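You operate a simulated robot arm through the tools that you are given. There is no shell and no other tool. Be economical: measure what you need, move in short steps, check, and stop when the job is done.

You run a simulated robot arm. Do the job below in one go: nothing can be reset, and whatever is moved stays where it is left.

Task
Stand the grey test rod beside the black union. It goes on the side that lies toward x +0.7, y -0.7 (a direction in the base frame), with about 3 cm between them.

It is judged by the outcome, as a careful person would: the job done as asked, and still so three seconds after it is handed in. It fails if anything else is knocked over, pushed out of place, dropped, spilled or broken.

Robot
A 6-joint arm with a two-finger parallel gripper, fixed in place. Base frame: the origin is at the foot of the arm, x ahead of it, y to its left, z up; the work surface is at about z = 840. Readings come in mm, degrees, newtons and seconds.
With the tool pointing down near the work surface it reaches from about 260 to 680 mm from the base axis. Its first joint turns from -66.0 to 66.0 degrees. Payload 2.9 kg.
Tool frame: the origin (TCP) lies between the finger pads and is the grasp point; the fingertips stand 30 mm ahead of it; z points along the fingers, y is the line along which they close. Largest opening 110 mm; finger width 20, thickness 10; the body of the gripper, 48 by 112 mm, starts 55 mm behind the TCP.
Orientation is told as [roll, pitch, yaw] about the base's x, y, z axes, in that order, counted from this pose: with the fingers straight down and closing along the base's y, the tool's x points along the base's -x, its y along +y and its z along -z.

Tools
- The arm moves only by the tool servo_tool. Its argument "commands" is a list of rows, each a list of 3 entries, a list of its own where there are three numbers: the shift along the tool's x, y, z in units of 40 mm (1.0 is 40 mm), then the turn, a rotation vector about the tool's x, y, z in units of 8 degrees (1.0 is 8 degrees), then the opening, from 0 (shut) to 1 (fully open). In form: [[[dx, dy, dz], [ax, ay, az], fingers], ...]. A call has 1 to 10 rows; each row shifts and turns the commanded pose from where the row before left it, along the tool's axes as they then stand. A call with a number of a shift or a turn outside -1 to 1 is refused whole. Rows are played at 5 a second. More than 50 mm and 8.6 degrees between two rows, or a gripper value outside its range, and nothing of the call is played. Where a pose cannot be reached the arm comes as near as it can. A force on the tool above 40 N (or 10 N above the force at the start of the call, whichever is more), or a blocked arm, ends the call early, and 0.2 s more pass. The fingers move at their own pace (about 108 mm/s each) and stop on an object; they squeeze with about 21 N. The grip force told is the motor's: it shows also when the fingers shut on nothing. Time passes only in rows, and 0.2 s behind the last, so rows that do not move let the fingers close. It gives the time, the measured TCP pose, the force on the tool (base axes), the opening and the grip force at its end, in the units of the frame above (readings bear some noise), and new pictures: "views" is both (left out), scene, wrist or none.
- Cameras (640 x 400 px; columns grow to the right, rows downward): "scene" is fixed at [87.3, 447.5, 1377.5]; the picture's right is [-0.62, -0.79, 0.00], its down [-0.51, 0.40, -0.77] and it looks along [0.60, -0.47, -0.64] (base axes); focal length 298 px, centre (320, 200). "wrist" rides on the gripper at [72, 17, -103] in the tool frame; the picture's right is [-0.23, 0.97, 0.00], its down [-0.76, -0.18, -0.62] and it looks along [-0.61, -0.14, 0.78] (tool axes); focal length 222 px, centre (320, 200). There is no depth. A picture from a camera that has moved, and an enlarged one, comes with that camera's place and axes in the base frame and with its lens.
- enlarge(camera, box): a new picture of the part [left, top, right, bottom] of that camera's present view, enlarged. No time passes.
- job_done(): hands the job in; it is judged then, once.

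Work in short steps. Places have to be worked out from the pictures, the camera data and where the tool is seen: move nearer, look again, correct. Check each grasp and each placing, and mend what went wrong. You have 90 turns and 170 pictures in all, those below and enlarged ones among them. Open the gripper and draw the arm clear of the work before you hand the job in, unless the task says otherwise; then end with one line.

The tools are called after "Emit:" as a command line: name --argument value ..., lists and objects as JSON in quotes. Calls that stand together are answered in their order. servo_tool: Moves the arm, as the interface text tells. Its arguments: {"type":"object","properties":{"commands":{"type":"array","items":{"type":"array"}},"views":{"type":"string","enum":["both","scene","wrist","none"]}},"required":["commands"]} The other tools are called the same way: enlarge (camera, box) takes an enlarged picture of a part of a camera's view; job_done () hands the job in.

At the start:

```text
t: 0.0
ee_pos: [274.0, 297.0, 1165.9]
tcp_rot: [0.1, 0.0, -0.1]
ft_force: [-0.5, -0.2, -0.2]
finger_gap: 109.9
grip_force: 0.0
```

scene: 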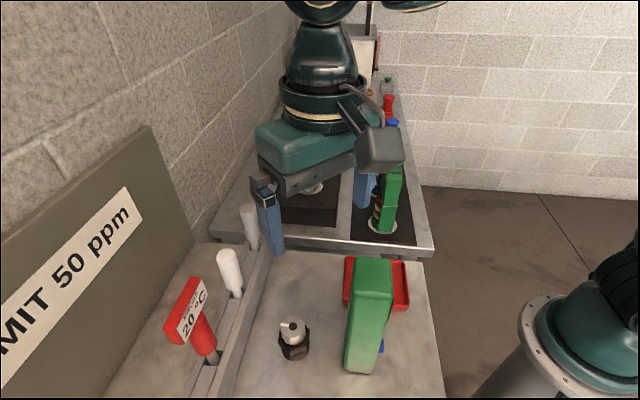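
wrist: 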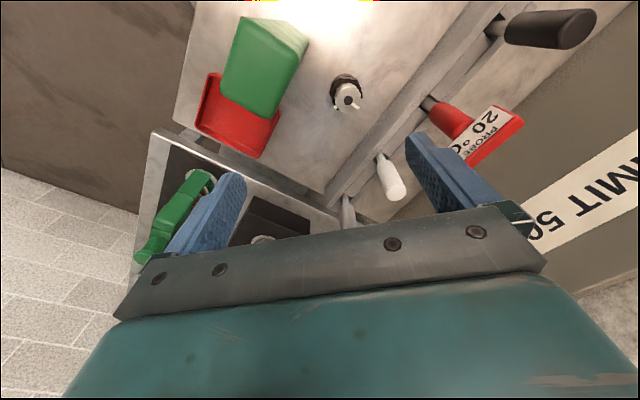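

The scene shows a black hex fitting near (293,338), a rack with probes, and a green box; I can't yet make out the grey rod. I'll enlarge both views.

Emit:
enlarge --camera "scene" --box '[150, 180, 450, 400]'

Emit:
enlarge --camera "wrist" --box '[120, 0, 620, 280]'

```text
1.82 times, centred on (300, 290) of scene
camera zoom: at [87.3, 447.5, 1377.5], right [-0.62, -0.79, 0.0], down [-0.51, 0.4, -0.77], along [0.6, -0.47, -0.64], focal length 542 px, centre (356, 36)
```

zoom: 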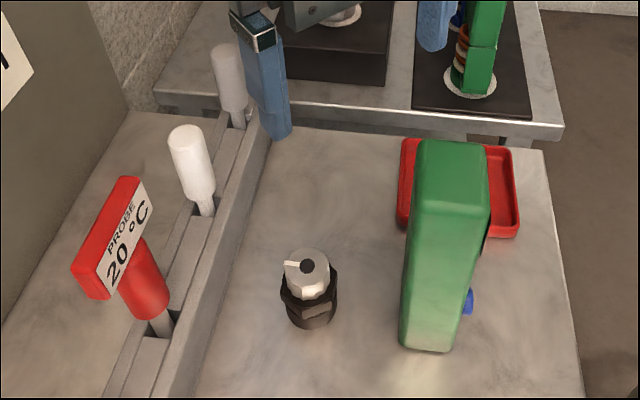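

```text
1.28 times, centred on (370, 140) of wrist
camera zoom: at [202.5, 315.5, 1268.1], right [0.23, 0.97, 0.0], down [0.76, -0.18, 0.62], along [0.61, -0.14, -0.78], focal length 284 px, centre (256, 277)
```

zoom: 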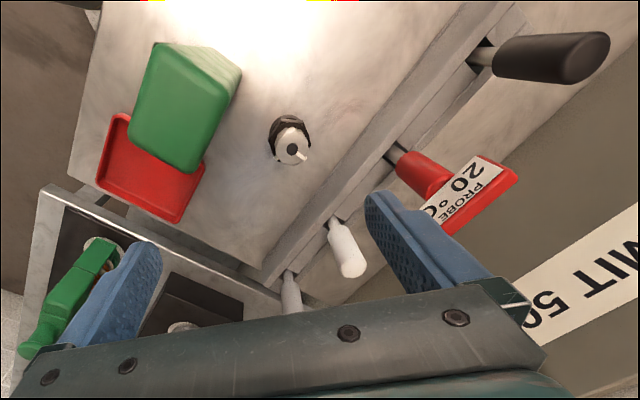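

The rods stand in a rack, and the far one looks grey, but I want a clearer view of everything. I'll move the arm sideways at height and look again.

Emit:
servo_tool --commands '[[[0, -1, 0], [0, 0, 0], 1], [[0, -1, 0], [0, 0, 0], 1], [[0, -1, 0], [0, 0, 0], 1], [[0, -1, 0], [0, 0, 0], 1], [[0, -1, 0], [0, 0, 0], 1], [[0, -1, 0], [0, 0, 0], 1]]'

```text
t: 1.4
ee_pos: [273.6, 58.4, 1165.4]
tcp_rot: [0.0, 0.0, 0.1]
ft_force: [0.0, -0.9, 0.6]
finger_gap: 109.9
grip_force: 0.0
camera wrist: at [202.1, 76.5, 1267.8], right [0.23, 0.97, 0.0], down [0.76, -0.18, 0.62], along [0.61, -0.14, -0.78], focal length 222 px, centre (320, 200)
```

scene: 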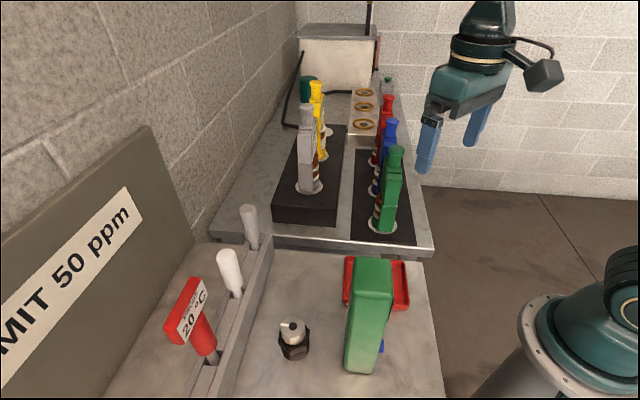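
wrist: 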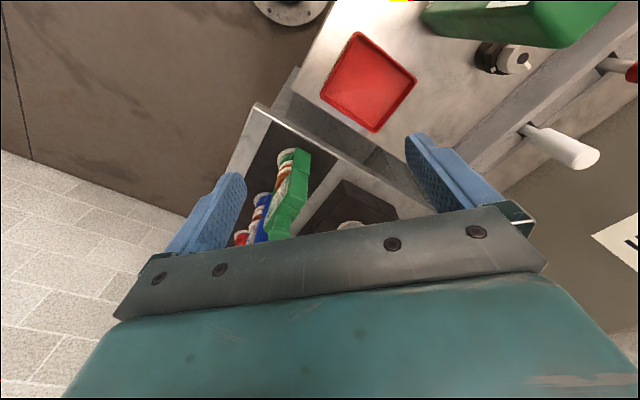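

Emit:
enlarge --camera "scene" --box '[200, 60, 440, 270]'

Emit:
enlarge --camera "scene" --box '[150, 190, 320, 390]'

```text
1.90 times, centred on (320, 165) of scene
camera zoom: at [87.3, 447.5, 1377.5], right [-0.62, -0.79, 0.0], down [-0.51, 0.4, -0.77], along [0.6, -0.47, -0.64], focal length 568 px, centre (320, 267)
```

zoom: 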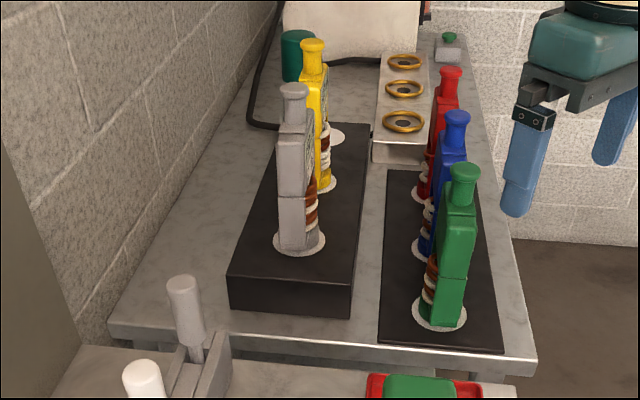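

```text
2.00 times, centred on (235, 290) of scene
camera zoom: at [87.3, 447.5, 1377.5], right [-0.62, -0.79, 0.0], down [-0.51, 0.4, -0.77], along [0.6, -0.47, -0.64], focal length 596 px, centre (490, 20)
```

zoom: 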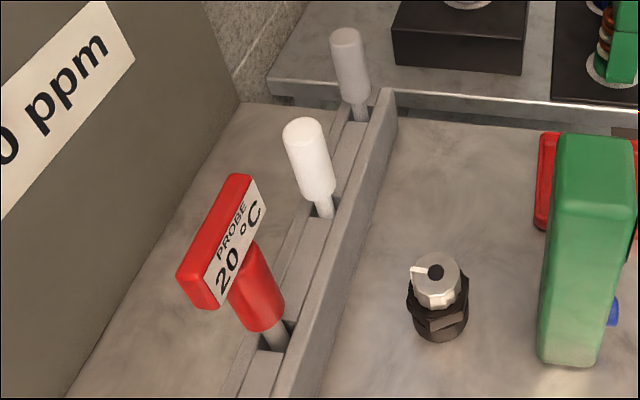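

The grey rod appears to be the far one in the rack (handle up), with similar white, red and black ones alongside; the tray pieces are bottle-like coil items. I'll move over to view the rack's far end and the tray from closer.

Emit:
servo_tool --commands '[[[-0.6, 0, 0], [0, 0, 0], 1], [[-0.6, 1, 0], [0, 0, 0], 1], [[-0.6, 1, 0], [0, 0, 0], 1], [[-0.6, 1, 0], [0, 0, 0], 1], [[-0.6, 1, 0], [0, 0, 0], 1], [[-0.3, 0.5, 0], [0, 0, 0], 1]]'

```text
t: 2.8
ee_pos: [407.0, 239.0, 1166.8]
tcp_rot: [0.0, 0.0, -0.1]
ft_force: [0.4, 0.7, 0.2]
finger_gap: 109.9
grip_force: 0.0
camera wrist: at [335.6, 255.8, 1269.5], right [0.23, 0.97, 0.0], down [0.76, -0.18, 0.62], along [0.61, -0.14, -0.78], focal length 222 px, centre (320, 200)
```

scene: 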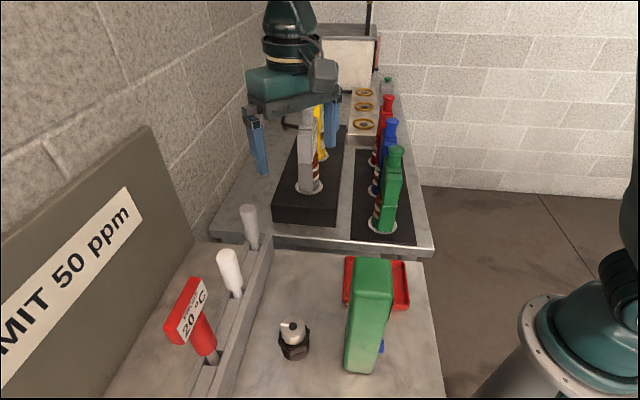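
wrist: 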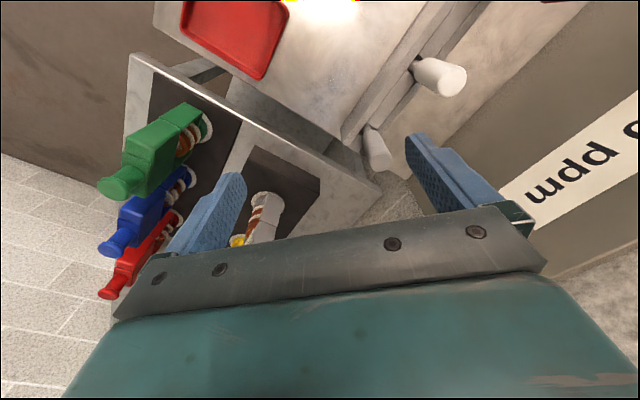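

Take a closer look at the rods and their slots from here.

Emit:
enlarge --camera "wrist" --box '[320, 20, 500, 190]'

Emit:
enlarge --camera "scene" --box '[200, 190, 310, 310]'

```text
2.35 times, centred on (410, 105) of wrist
camera zoom: at [335.6, 255.8, 1269.5], right [0.23, 0.97, 0.0], down [0.76, -0.18, 0.62], along [0.61, -0.14, -0.78], focal length 523 px, centre (108, 424)
```

zoom: 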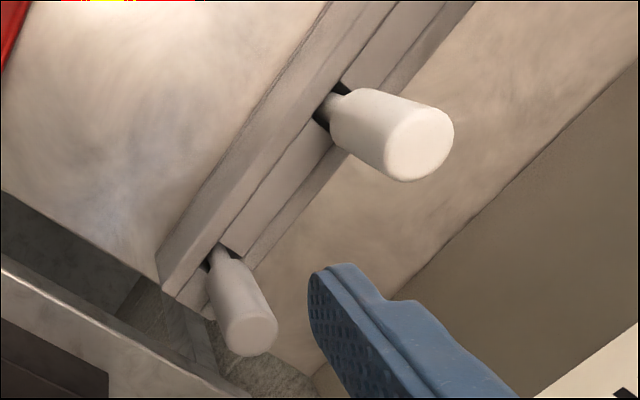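

```text
3.33 times, centred on (255, 250) of scene
camera zoom: at [87.3, 447.5, 1377.5], right [-0.62, -0.79, 0.0], down [-0.51, 0.4, -0.77], along [0.6, -0.47, -0.64], focal length 993 px, centre (537, 33)
```

zoom: 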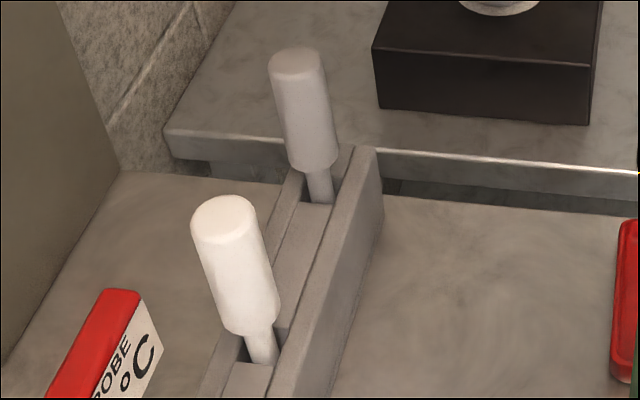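

Triangulated: the grey handle is vertical at about (490, 303), spanning z≈929–1014, ~30 mm wide; the union is at about (302, 335), top z≈918. I move above the rod with a partial opening and look.

Emit:
servo_tool --commands '[[[-0.7, 0.5, 0], [0, 0, 0], 0.8], [[-0.7, 0.55, 0], [0, 0, 0], 0.8], [[-0.67, 0.55, 0.6], [0, 0, 0], 0.8], [[0, 0, 0.6], [0, 0, 0], 0.8], [[0, 0, 0], [0, 0, 0], 0.8]]'

```text
t: 4.0
ee_pos: [491.2, 302.8, 1117.6]
tcp_rot: [0.0, 0.0, 0.0]
ft_force: [-0.7, -0.2, 0.2]
finger_gap: 88.0
grip_force: 0.1
camera wrist: at [417.9, 319.9, 1220.4], right [0.23, 0.97, 0.0], down [0.76, -0.18, 0.62], along [0.61, -0.14, -0.78], focal length 222 px, centre (320, 200)
```

scene: 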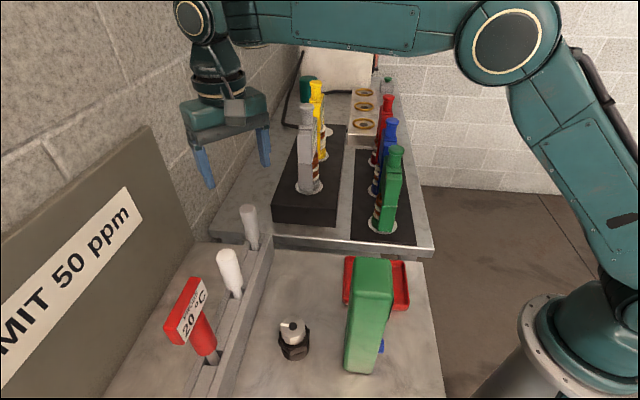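
wrist: 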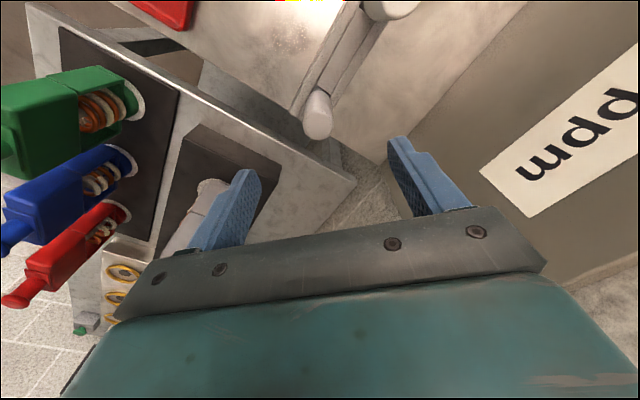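

The rod top projects to (488, 302) from this view, matching. I descend to z≈987 around the handle.

Emit:
servo_tool --commands '[[[0.05, 0, 0.8], [0, 0, 0], 0.7], [[0, 0, 0.8], [0, 0, 0], 0.65], [[0, 0, 0.8], [0, 0, 0], 0.6], [[0, 0, 0.85], [0, 0, 0], 0.6], [[0, 0, 0], [0, 0, 0], 0.6]]'

```text
t: 5.2
ee_pos: [487.1, 301.6, 989.2]
tcp_rot: [0.0, 0.0, 0.1]
ft_force: [-0.6, 0.6, 0.5]
finger_gap: 65.9
grip_force: 0.0
camera wrist: at [415.5, 319.2, 1091.8], right [0.23, 0.97, 0.0], down [0.76, -0.18, 0.62], along [0.61, -0.14, -0.78], focal length 222 px, centre (320, 200)
```

scene: 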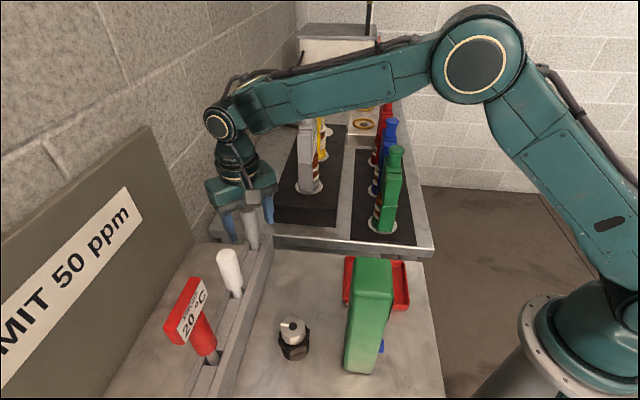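
wrist: 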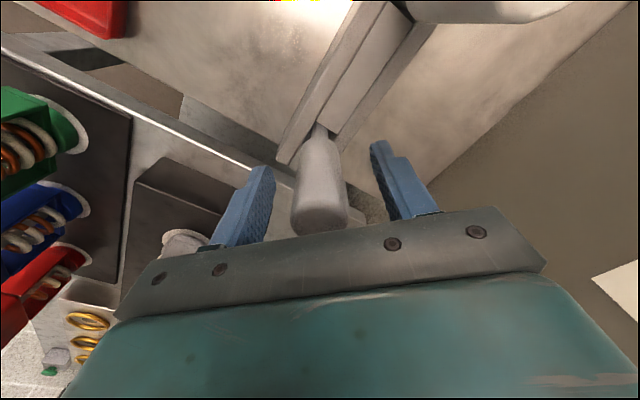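

The handle sits centred between the fingers. I close on it.

Emit:
servo_tool --commands '[[[0, 0, 0], [0, 0, 0], 0.3], [[0, 0, 0], [0, 0, 0], 0.1], [[0, 0, 0], [0, 0, 0], 0], [[0, 0, 0], [0, 0, 0], 0], [[0, 0, 0], [0, 0, 0], 0]]' --views "wrist"

```text
t: 6.4
ee_pos: [487.0, 302.2, 990.2]
tcp_rot: [0.0, 0.0, 0.0]
ft_force: [0.4, -0.3, -0.9]
finger_gap: 28.7
grip_force: 21.0
camera wrist: at [415.6, 319.3, 1092.2], right [0.23, 0.97, 0.0], down [0.76, -0.18, 0.62], along [0.61, -0.14, -0.78], focal length 222 px, centre (320, 200)
```

wrist: 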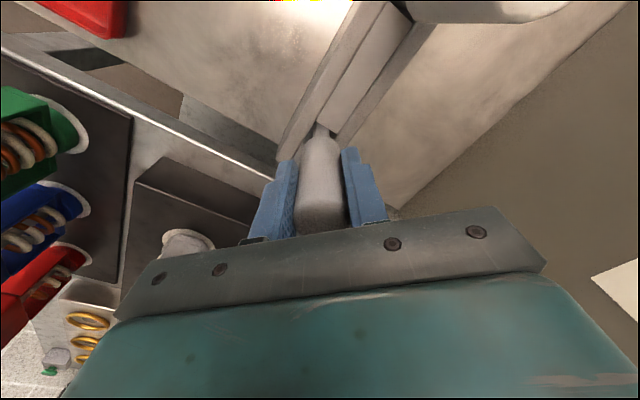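

Gripped at 28.7 mm. I lift straight up slowly, watching forces.

Emit:
servo_tool --commands '[[[0, 0, -0.2], [0, 0, 0], 0], [[0, 0, -0.4], [0, 0, 0], 0], [[0, 0, -0.5], [0, 0, 0], 0], [[0, 0, -0.5], [0, 0, 0], 0], [[0, 0, -0.5], [0, 0, 0], 0], [[0, 0, -0.5], [0, 0, 0], 0], [[0, 0, -0.5], [0, 0, 0], 0], [[0, 0, -0.5], [0, 0, 0], 0]]'

```text
t: 8.2
ee_pos: [486.6, 303.9, 1132.0]
tcp_rot: [0.0, -0.1, -0.1]
ft_force: [0.1, 0.1, -0.6]
finger_gap: 28.6
grip_force: 21.5
camera wrist: at [415.0, 321.2, 1235.0], right [0.23, 0.97, 0.0], down [0.76, -0.18, 0.62], along [0.61, -0.14, -0.78], focal length 222 px, centre (320, 200)
```

scene: 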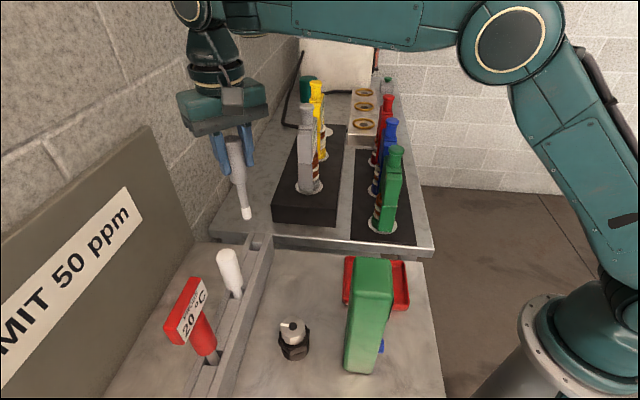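
wrist: 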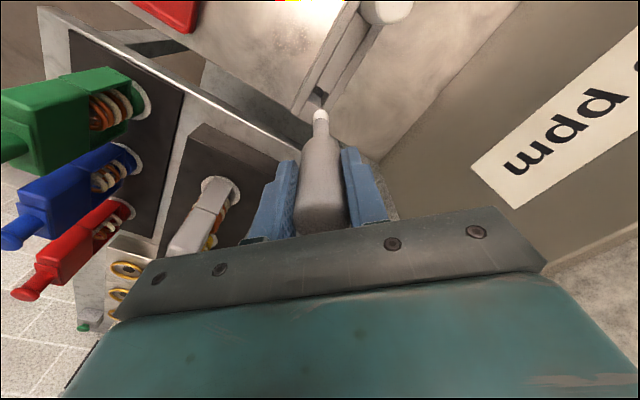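

Emit:
enlarge --camera "scene" --box '[180, 110, 310, 260]'

Emit:
enlarge --camera "wrist" --box '[260, 80, 390, 240]'

```text
2.67 times, centred on (245, 185) of scene
camera zoom: at [87.3, 447.5, 1377.5], right [-0.62, -0.79, 0.0], down [-0.51, 0.4, -0.77], along [0.6, -0.47, -0.64], focal length 794 px, centre (520, 240)
```

zoom: 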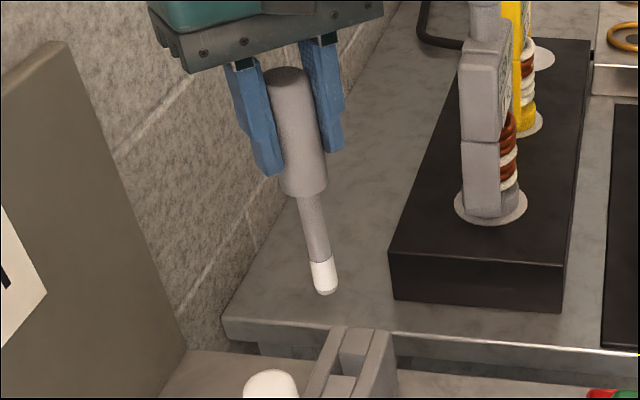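

```text
2.50 times, centred on (325, 160) of wrist
camera zoom: at [415.0, 321.2, 1235.0], right [0.23, 0.97, 0.0], down [0.76, -0.18, 0.62], along [0.61, -0.14, -0.78], focal length 555 px, centre (308, 300)
```

zoom: 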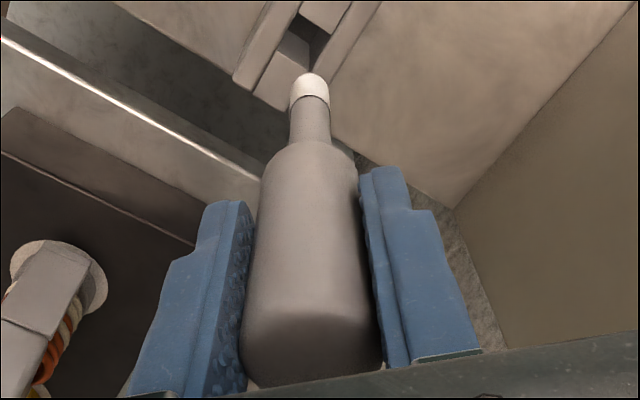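

The rod is a 30 mm handle (85 long) on a ~15 mm shank with a white tip, about 137 mm below the TCP. I need to know whether the tip is flat enough to stand on, so I enlarge it.

Emit:
enlarge --camera "scene" --box '[228, 190, 264, 226]'

Emit:
enlarge --camera "wrist" --box '[300, 95, 344, 125]'

```text
11.11 times, centred on (246, 208) of scene
camera zoom: at [87.3, 447.5, 1377.5], right [-0.62, -0.79, 0.0], down [-0.51, 0.4, -0.77], along [0.6, -0.47, -0.64], focal length 3310 px, centre (1142, 111)
```

zoom: 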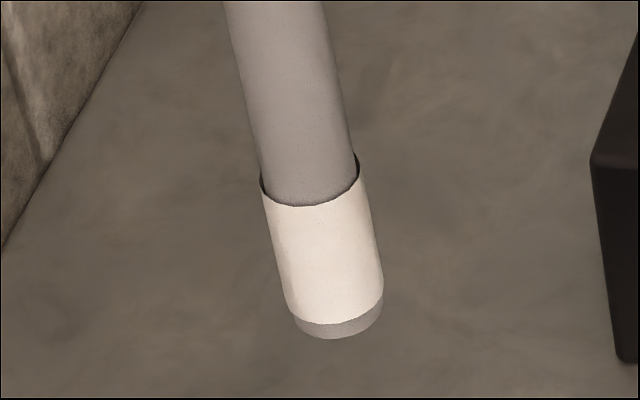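

```text
13.33 times, centred on (322, 110) of wrist
camera zoom: at [415.0, 321.2, 1235.0], right [0.23, 0.97, 0.0], down [0.76, -0.18, 0.62], along [0.61, -0.14, -0.78], focal length 2962 px, centre (293, 1400)
```

zoom: 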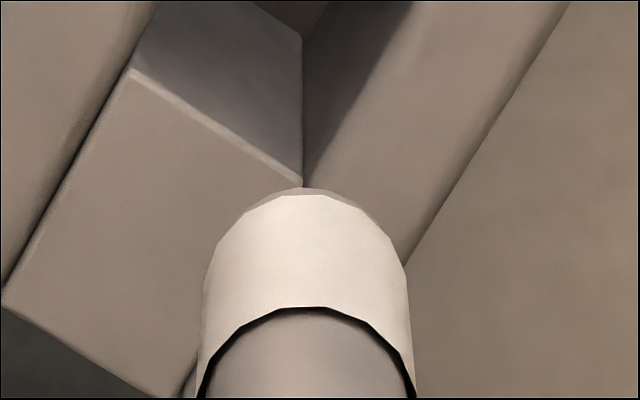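

The tip is a flat-ended cylinder about 15 mm across, so it can stand if it is set down plumb. I carry it to above the target, roughly (352, 285).

Emit:
servo_tool --commands '[[[0.4, -0.1, 0], [0, 0, 0], 0], [[0.6, -0.1, 0], [0, 0, 0], 0], [[0.6, -0.1, 0], [0, 0, 0], 0], [[0.6, -0.1, 0], [0, 0, 0], 0], [[0.6, -0.05, 0], [0, 0, 0], 0], [[0.4, 0, 0], [0, 0, 0], 0], [[0.17, 0, 0], [0, 0, 0], 0]]'

```text
t: 9.8
ee_pos: [353.0, 285.2, 1131.5]
tcp_rot: [0.0, 0.0, 0.0]
ft_force: [0.5, 0.3, -0.3]
finger_gap: 29.1
grip_force: 21.1
camera wrist: at [280.9, 302.9, 1234.6], right [0.23, 0.97, 0.0], down [0.76, -0.18, 0.62], along [0.61, -0.14, -0.78], focal length 222 px, centre (320, 200)
```

scene: 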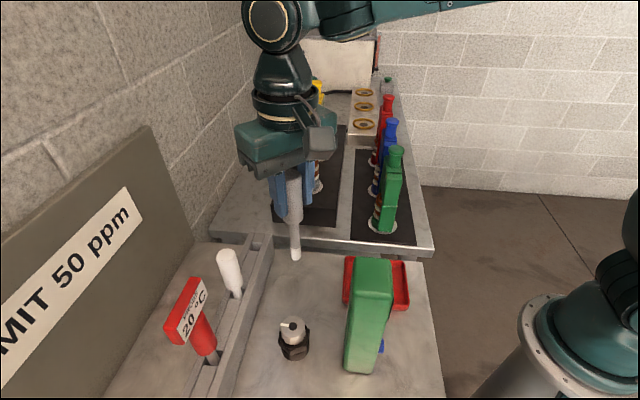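
wrist: 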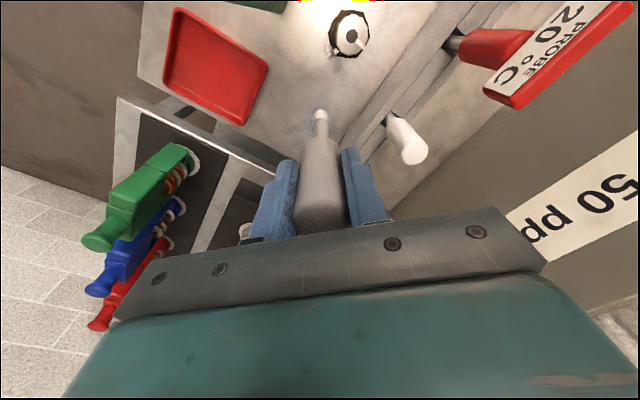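

Emit:
enlarge --camera "wrist" --box '[310, 0, 390, 70]'

Emit:
enlarge --camera "scene" --box '[260, 300, 330, 370]'

```text
5.71 times, centred on (350, 35) of wrist
camera zoom: at [280.9, 302.9, 1234.6], right [0.23, 0.97, 0.0], down [0.76, -0.18, 0.62], along [0.61, -0.14, -0.78], focal length 1269 px, centre (149, 1143)
```

zoom: 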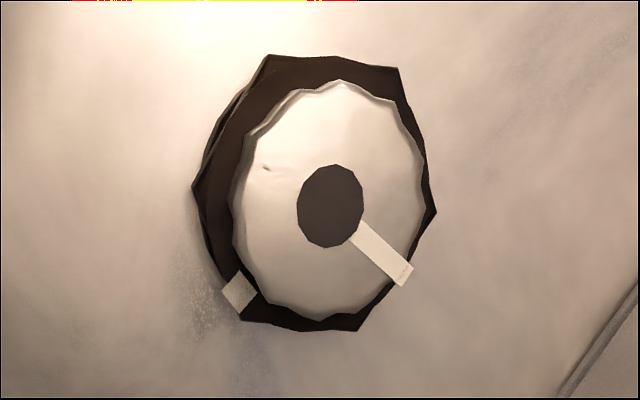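

```text
5.71 times, centred on (295, 335) of scene
camera zoom: at [87.3, 447.5, 1377.5], right [-0.62, -0.79, 0.0], down [-0.51, 0.4, -0.77], along [0.6, -0.47, -0.64], focal length 1702 px, centre (463, -571)
```

zoom: 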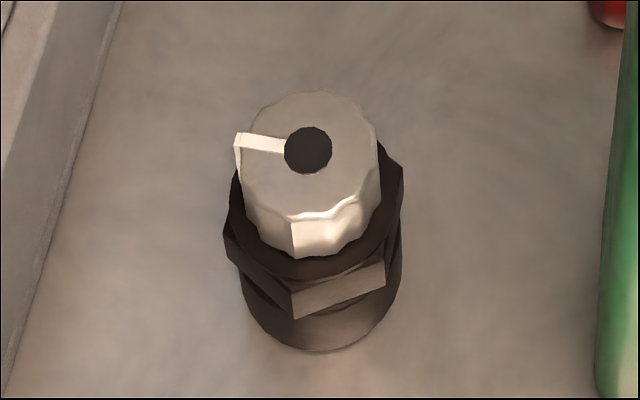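

The union axis is near (300, 337), radius ~25–26 mm, and the green box top (z≈1065) ends around x=257, clear of the gripper. I shift to the target (347, 289) and descend most of the way.

Emit:
servo_tool --commands '[[[0.17, 0.1, 0], [0, 0, 0], 0], [[0, 0, 0.5], [0, 0, 0], 0], [[0, 0, 0.5], [0, 0, 0], 0], [[0, 0, 0.5], [0, 0, 0], 0], [[0, 0, 0.5], [0, 0, 0], 0], [[0, 0, 0.5], [0, 0, 0], 0], [[0, 0, 0.5], [0, 0, 0], 0], [[0, 0, 0.25], [0, 0, 0], 0], [[0, 0, 0], [0, 0, 0], 0]]'

```text
t: 11.8
ee_pos: [344.6, 287.3, 1002.0]
tcp_rot: [0.0, 0.0, 0.1]
ft_force: [-0.6, -0.7, 0.0]
finger_gap: 29.1
grip_force: 21.7
camera wrist: at [273.4, 304.8, 1104.0], right [0.23, 0.97, 0.0], down [0.76, -0.18, 0.62], along [0.61, -0.14, -0.78], focal length 222 px, centre (320, 200)
```

scene: 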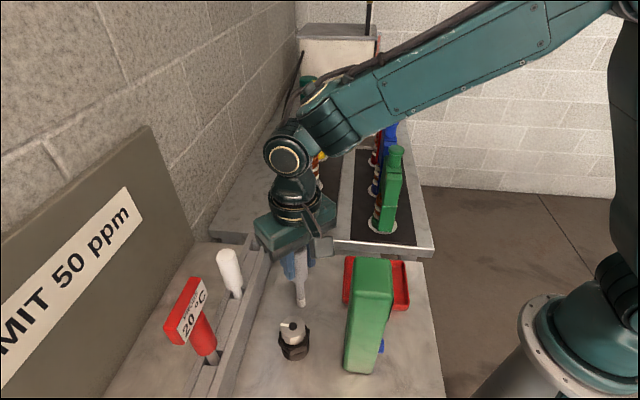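
wrist: 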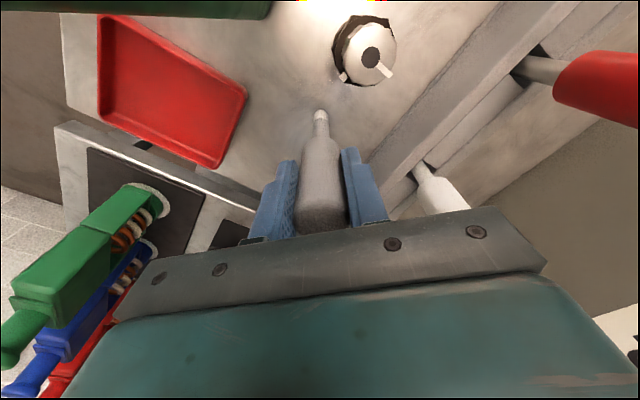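

Emit:
enlarge --camera "scene" --box '[255, 260, 345, 365]'

Emit:
enlarge --camera "wrist" --box '[280, 0, 420, 160]'

```text
3.81 times, centred on (300, 312) of scene
camera zoom: at [87.3, 447.5, 1377.5], right [-0.62, -0.79, 0.0], down [-0.51, 0.4, -0.77], along [0.6, -0.47, -0.64], focal length 1135 px, centre (396, -229)
```

zoom: 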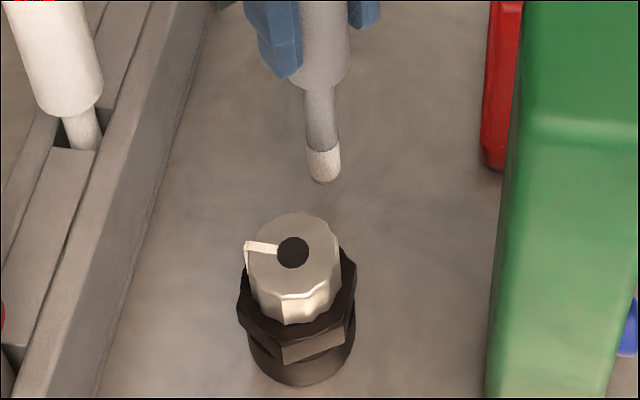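

```text
2.50 times, centred on (350, 80) of wrist
camera zoom: at [273.4, 304.8, 1104.0], right [0.23, 0.97, 0.0], down [0.76, -0.18, 0.62], along [0.61, -0.14, -0.78], focal length 555 px, centre (245, 500)
```

zoom: 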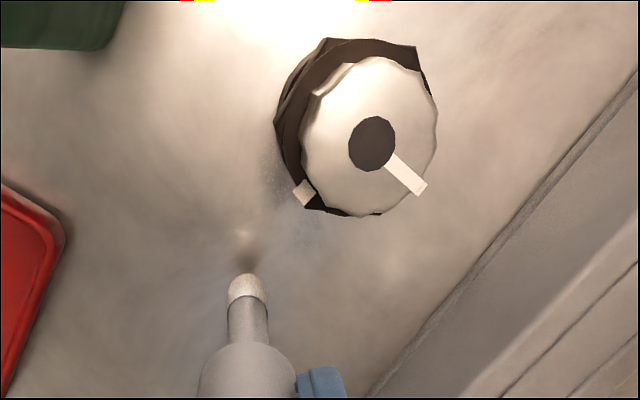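

The tip is roughly 25 mm above the surface and correctly placed. I lower most of that and read the force.

Emit:
servo_tool --commands '[[[0, 0, 0.2], [0, 0, 0], 0], [[0, 0, 0.15], [0, 0, 0], 0], [[0, 0, 0.1], [0, 0, 0], 0], [[0, 0, 0], [0, 0, 0], 0]]' --views "scene"

Emit:
enlarge --camera "scene" --box '[255, 260, 345, 365]'

```text
t: 12.8
ee_pos: [345.3, 287.0, 983.7]
tcp_rot: [0.0, 0.1, 0.1]
ft_force: [-0.2, 0.8, -0.7]
finger_gap: 28.9
grip_force: 21.2
```

scene: 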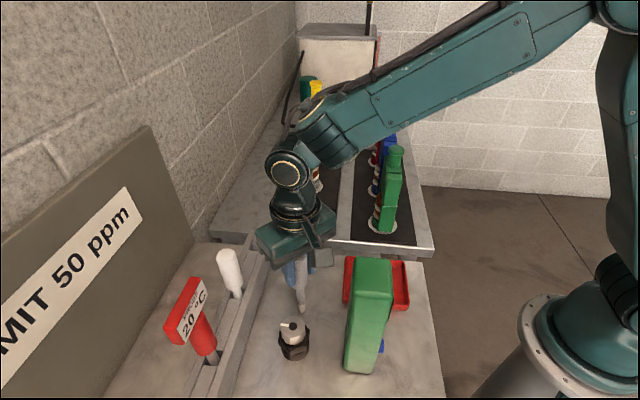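

```text
3.81 times, centred on (300, 312) of scene
camera zoom: at [87.3, 447.5, 1377.5], right [-0.62, -0.79, 0.0], down [-0.51, 0.4, -0.77], along [0.6, -0.47, -0.64], focal length 1135 px, centre (396, -229)
```

zoom: 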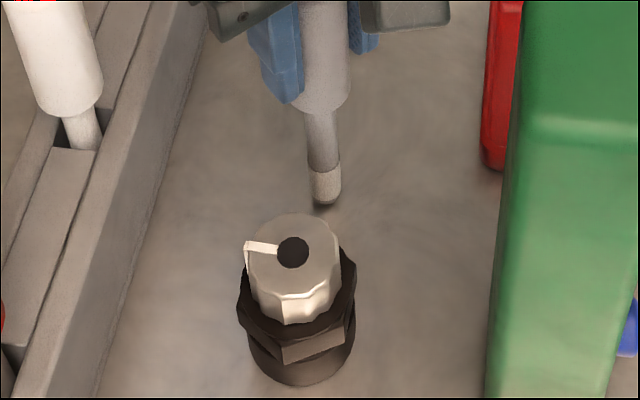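

No contact yet, but the tip's shadow shows it is within millimetres. I creep down 1 mm per row.

Emit:
servo_tool --commands '[[[0, 0, 0.025], [0, 0, 0], 0], [[0, 0, 0.025], [0, 0, 0], 0], [[0, 0, 0.025], [0, 0, 0], 0], [[0, 0, 0], [0, 0, 0], 0]]' --views "none"

```text
t: 13.8
ee_pos: [344.9, 287.9, 980.7]
tcp_rot: [0.1, 0.0, 0.0]
ft_force: [0.5, 0.1, -0.2]
finger_gap: 28.9
grip_force: 21.0
```

Still no contact force. I continue creeping.

Emit:
servo_tool --commands '[[[0, 0, 0.025], [0, 0, 0], 0], [[0, 0, 0.025], [0, 0, 0], 0], [[0, 0, 0], [0, 0, 0], 0]]' --views "none"

Emit:
enlarge --camera "scene" --box '[280, 285, 325, 330]'

```text
t: 14.6
ee_pos: [345.0, 287.7, 980.0]
tcp_rot: [0.1, -0.1, -0.1]
ft_force: [-2.4, -0.5, 14.9]
finger_gap: 29.2
grip_force: 20.8
```

```text
8.89 times, centred on (302, 308) of scene
camera zoom: at [87.1, 447.3, 1377.6], right [-0.62, -0.79, 0.0], down [-0.51, 0.4, -0.77], along [0.6, -0.47, -0.64], focal length 2648 px, centre (476, -756)
```

zoom: 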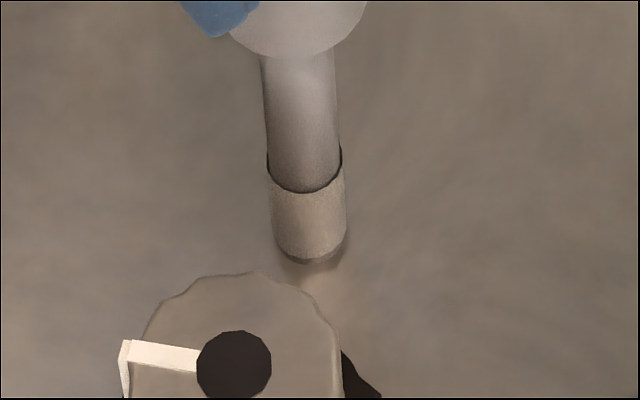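

Contact: 15 N upward. I relax the press by about 1 mm and then ease the fingers open only slightly so they can still catch the rod.

Emit:
servo_tool --commands '[[[0, 0, -0.025], [0, 0, 0], 0], [[0, 0, 0], [0, 0, 0], 0]]' --views "none"

```text
t: 15.2
ee_pos: [345.1, 287.5, 978.6]
tcp_rot: [-0.1, -0.1, 0.0]
ft_force: [0.4, 0.7, 9.5]
finger_gap: 29.3
grip_force: 20.9
```

Still 9.5 N; I back off a little more, then open to about 36 mm.

Emit:
servo_tool --commands '[[[0, 0, -0.02], [0, 0, 0], 0], [[0, 0, 0], [0, 0, 0], 0], [[0, 0, 0], [0, 0, 0], 0.29], [[0, 0, 0], [0, 0, 0], 0.32], [[0, 0, 0], [0, 0, 0], 0.34], [[0, 0, 0], [0, 0, 0], 0.34]]'

Emit:
enlarge --camera "wrist" --box '[220, 60, 420, 250]'

Emit:
enlarge --camera "scene" --box '[255, 250, 345, 355]'

```text
t: 16.6
ee_pos: [343.8, 288.2, 980.8]
tcp_rot: [0.0, 0.1, 0.1]
ft_force: [0.5, 0.3, 0.5]
finger_gap: 37.5
grip_force: 0.1
camera wrist: at [273.3, 305.5, 1083.1], right [0.23, 0.97, 0.0], down [0.76, -0.18, 0.62], along [0.61, -0.14, -0.78], focal length 222 px, centre (320, 200)
```

scene: 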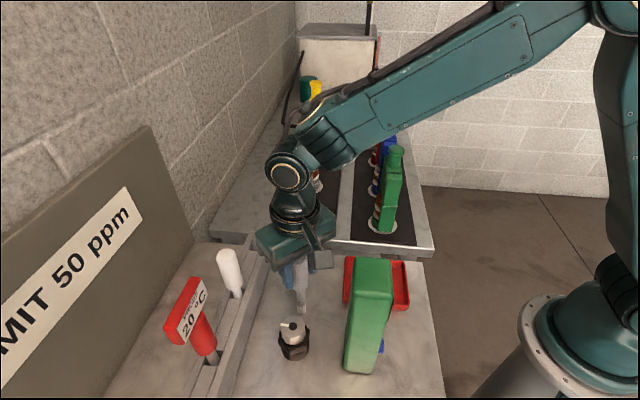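
wrist: 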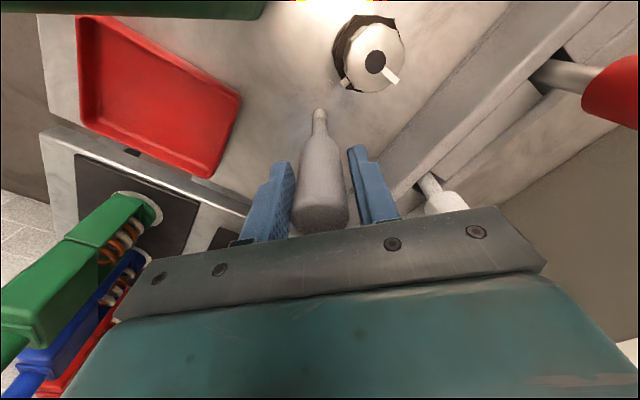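

```text
2.11 times, centred on (320, 155) of wrist
camera zoom: at [273.3, 305.5, 1083.1], right [0.23, 0.97, 0.0], down [0.76, -0.18, 0.62], along [0.61, -0.14, -0.78], focal length 468 px, centre (320, 295)
```

zoom: 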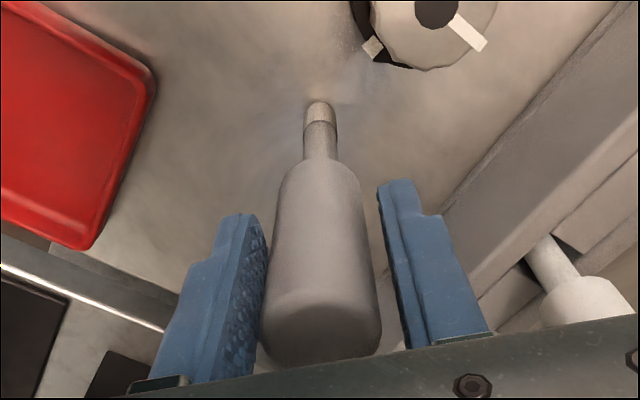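

```text
3.81 times, centred on (300, 302) of scene
camera zoom: at [87.3, 447.5, 1377.5], right [-0.62, -0.79, 0.0], down [-0.51, 0.4, -0.77], along [0.6, -0.47, -0.64], focal length 1135 px, centre (396, -190)
```

zoom: 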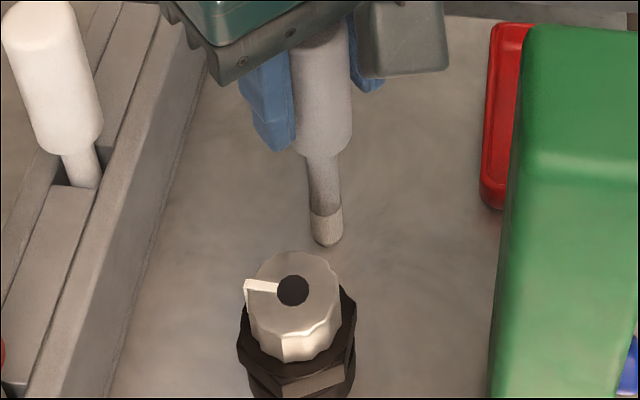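

The rod looks closer to the left finger than the right; it may be leaning. I wait a second and compare.

Emit:
servo_tool --commands '[[[0, 0, 0], [0, 0, 0], 0.34], [[0, 0, 0], [0, 0, 0], 0.34], [[0, 0, 0], [0, 0, 0], 0.34], [[0, 0, 0], [0, 0, 0], 0.34], [[0, 0, 0], [0, 0, 0], 0.34]]' --views "none"

Emit:
enlarge --camera "wrist" --box '[220, 60, 420, 250]'

Emit:
enlarge --camera "scene" --box '[265, 240, 325, 330]'

```text
t: 17.8
ee_pos: [345.4, 289.7, 980.5]
tcp_rot: [0.0, 0.0, 0.0]
ft_force: [0.5, 0.1, -0.6]
finger_gap: 37.4
grip_force: 0.2
```

```text
2.11 times, centred on (320, 155) of wrist
camera zoom: at [273.3, 305.5, 1083.0], right [0.23, 0.97, 0.0], down [0.76, -0.18, 0.62], along [0.61, -0.14, -0.78], focal length 468 px, centre (320, 295)
```

zoom: 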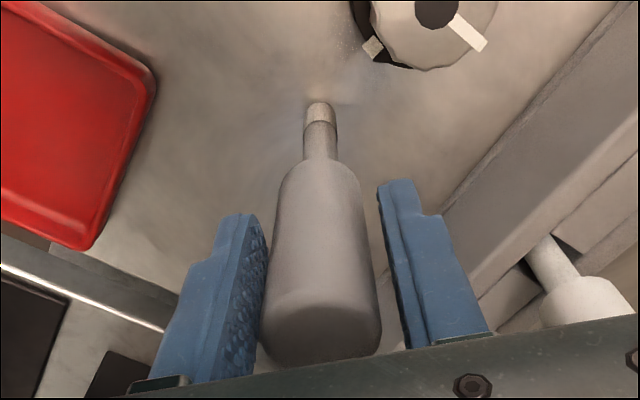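

```text
4.44 times, centred on (295, 285) of scene
camera zoom: at [87.3, 447.5, 1377.5], right [-0.62, -0.79, 0.0], down [-0.51, 0.4, -0.77], along [0.6, -0.47, -0.64], focal length 1324 px, centre (431, -178)
```

zoom: 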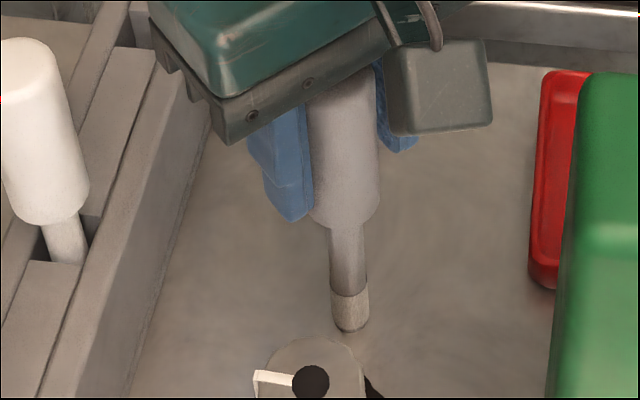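

Nothing changed in 1.2 s and tip and top shifted equally (~1 mm), so it appears to stand free. I open a few mm more and check that it doesn't follow a finger.

Emit:
servo_tool --commands '[[[0, 0, 0], [0, 0, 0], 0.36], [[0, 0, 0], [0, 0, 0], 0.38], [[0, 0, 0], [0, 0, 0], 0.4], [[0, 0, 0], [0, 0, 0], 0.4], [[0, 0, 0], [0, 0, 0], 0.4]]' --views "none"

Emit:
enlarge --camera "wrist" --box '[220, 60, 420, 250]'

```text
t: 19.0
ee_pos: [344.6, 288.4, 982.3]
tcp_rot: [0.0, 0.0, 0.0]
ft_force: [0.5, -0.7, 0.0]
finger_gap: 43.9
grip_force: 0.2
```

```text
2.11 times, centred on (320, 155) of wrist
camera zoom: at [273.3, 305.5, 1083.0], right [0.23, 0.97, 0.0], down [0.76, -0.18, 0.62], along [0.61, -0.14, -0.78], focal length 468 px, centre (320, 295)
```

zoom: 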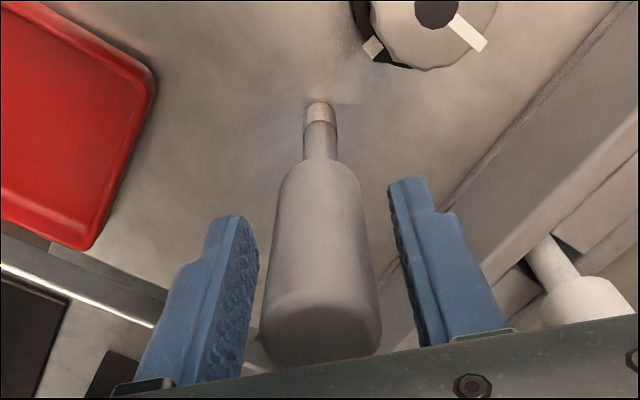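

The rod stayed put while the fingers moved away, so it stands freely. I open further and raise straight up.

Emit:
servo_tool --commands '[[[0, 0, 0], [0, 0, 0], 0.5], [[0, 0, 0], [0, 0, 0], 0.6], [[0, 0, 0], [0, 0, 0], 0.6], [[0, 0, -0.3], [0, 0, 0], 0.6], [[0, 0, -0.5], [0, 0, 0], 0.6], [[0, 0, -0.7], [0, 0, 0], 0.6], [[0, 0, -0.8], [0, 0, 0], 0.6], [[0, 0, -0.8], [0, 0, 0], 0.6], [[0, 0, -0.8], [0, 0, 0], 0.6]]'

```text
t: 21.0
ee_pos: [343.9, 288.3, 1138.1]
tcp_rot: [0.0, -0.1, 0.0]
ft_force: [-0.7, -1.0, 0.0]
finger_gap: 66.3
grip_force: 0.2
camera wrist: at [272.0, 305.5, 1241.4], right [0.23, 0.97, 0.0], down [0.76, -0.18, 0.62], along [0.61, -0.14, -0.78], focal length 222 px, centre (320, 200)
```

scene: 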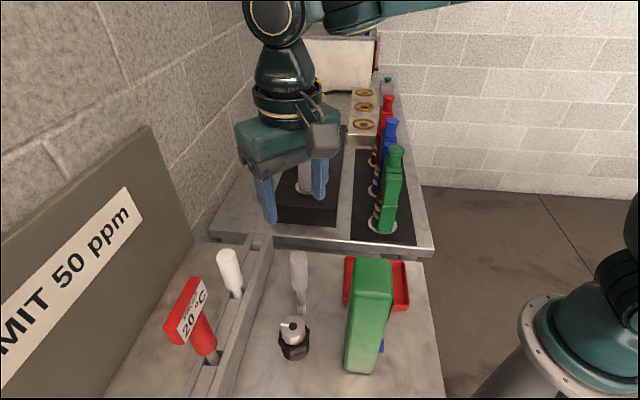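
wrist: 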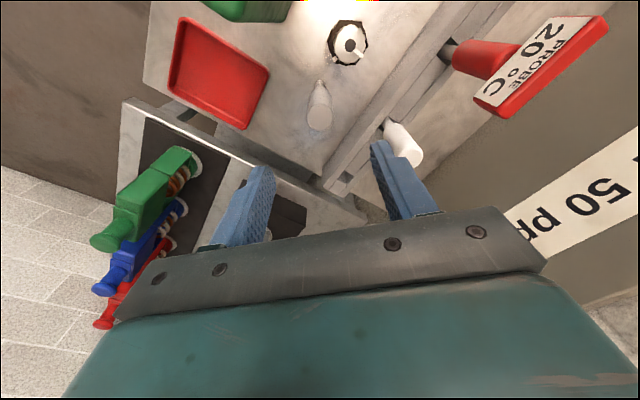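

The rod stands on its own. I draw the arm aside at height and check the gap and plumbness.

Emit:
servo_tool --commands '[[[0, -0.8, -0.5], [0, 0, 0], 0.6], [[0, -1, 0], [0, 0, 0], 0.6], [[0, -1, 0], [0, 0, 0], 0.6], [[0, -0.8, 0], [0, 0, 0], 0.6], [[0, 0, 0], [0, 0, 0], 0.6]]' --views "wrist"

Emit:
enlarge --camera "scene" --box '[250, 240, 350, 370]'

Emit:
enlarge --camera "wrist" --box '[340, 0, 500, 140]'

```text
t: 22.2
ee_pos: [343.8, 141.5, 1156.1]
tcp_rot: [-0.1, -0.1, 0.0]
ft_force: [0.2, 0.3, 0.2]
finger_gap: 66.0
grip_force: 0.0
camera wrist: at [273.2, 160.3, 1259.0], right [0.23, 0.97, 0.0], down [0.76, -0.18, 0.62], along [0.61, -0.14, -0.78], focal length 222 px, centre (320, 200)
```

wrist: 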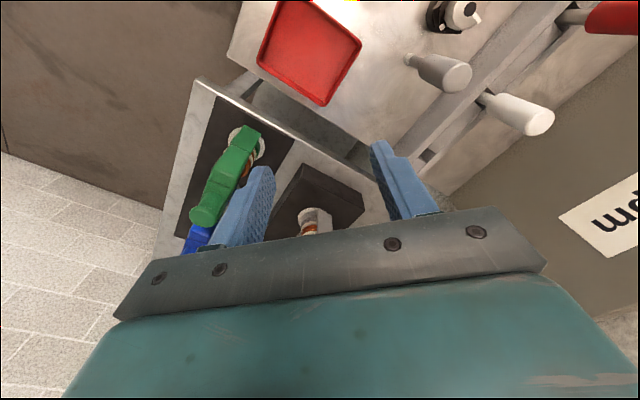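

```text
3.08 times, centred on (300, 305) of scene
camera zoom: at [87.3, 447.5, 1377.5], right [-0.62, -0.79, 0.0], down [-0.51, 0.4, -0.77], along [0.6, -0.47, -0.64], focal length 917 px, centre (382, -123)
```

zoom: 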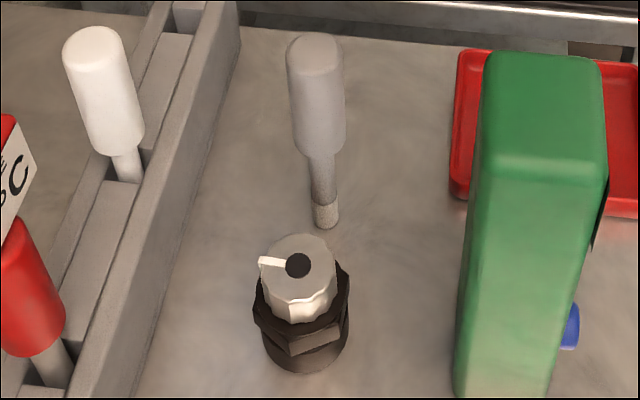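

```text
2.86 times, centred on (420, 70) of wrist
camera zoom: at [273.2, 160.3, 1259.0], right [0.23, 0.97, 0.0], down [0.76, -0.18, 0.62], along [0.61, -0.14, -0.78], focal length 635 px, centre (34, 571)
```

zoom: 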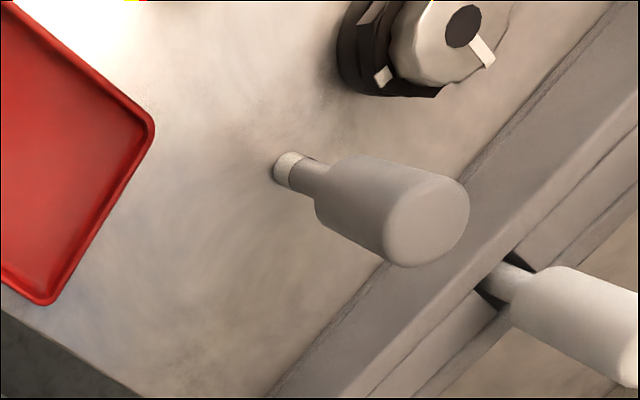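

The rod stands upright and steady. From the pictures its gap to the union is roughly 3 cm (about 30 mm at the handle, 35 mm at the shank), on the +x/−y side. Nothing else has moved, the gripper is open and the arm is clear, so I hand in.

Emit:
job_done

```text
The job is handed in.
```

The grey test rod now stands upright, tip down, beside the black union on its +x/−y side, with a gap of about 3 cm; nothing else was moved.
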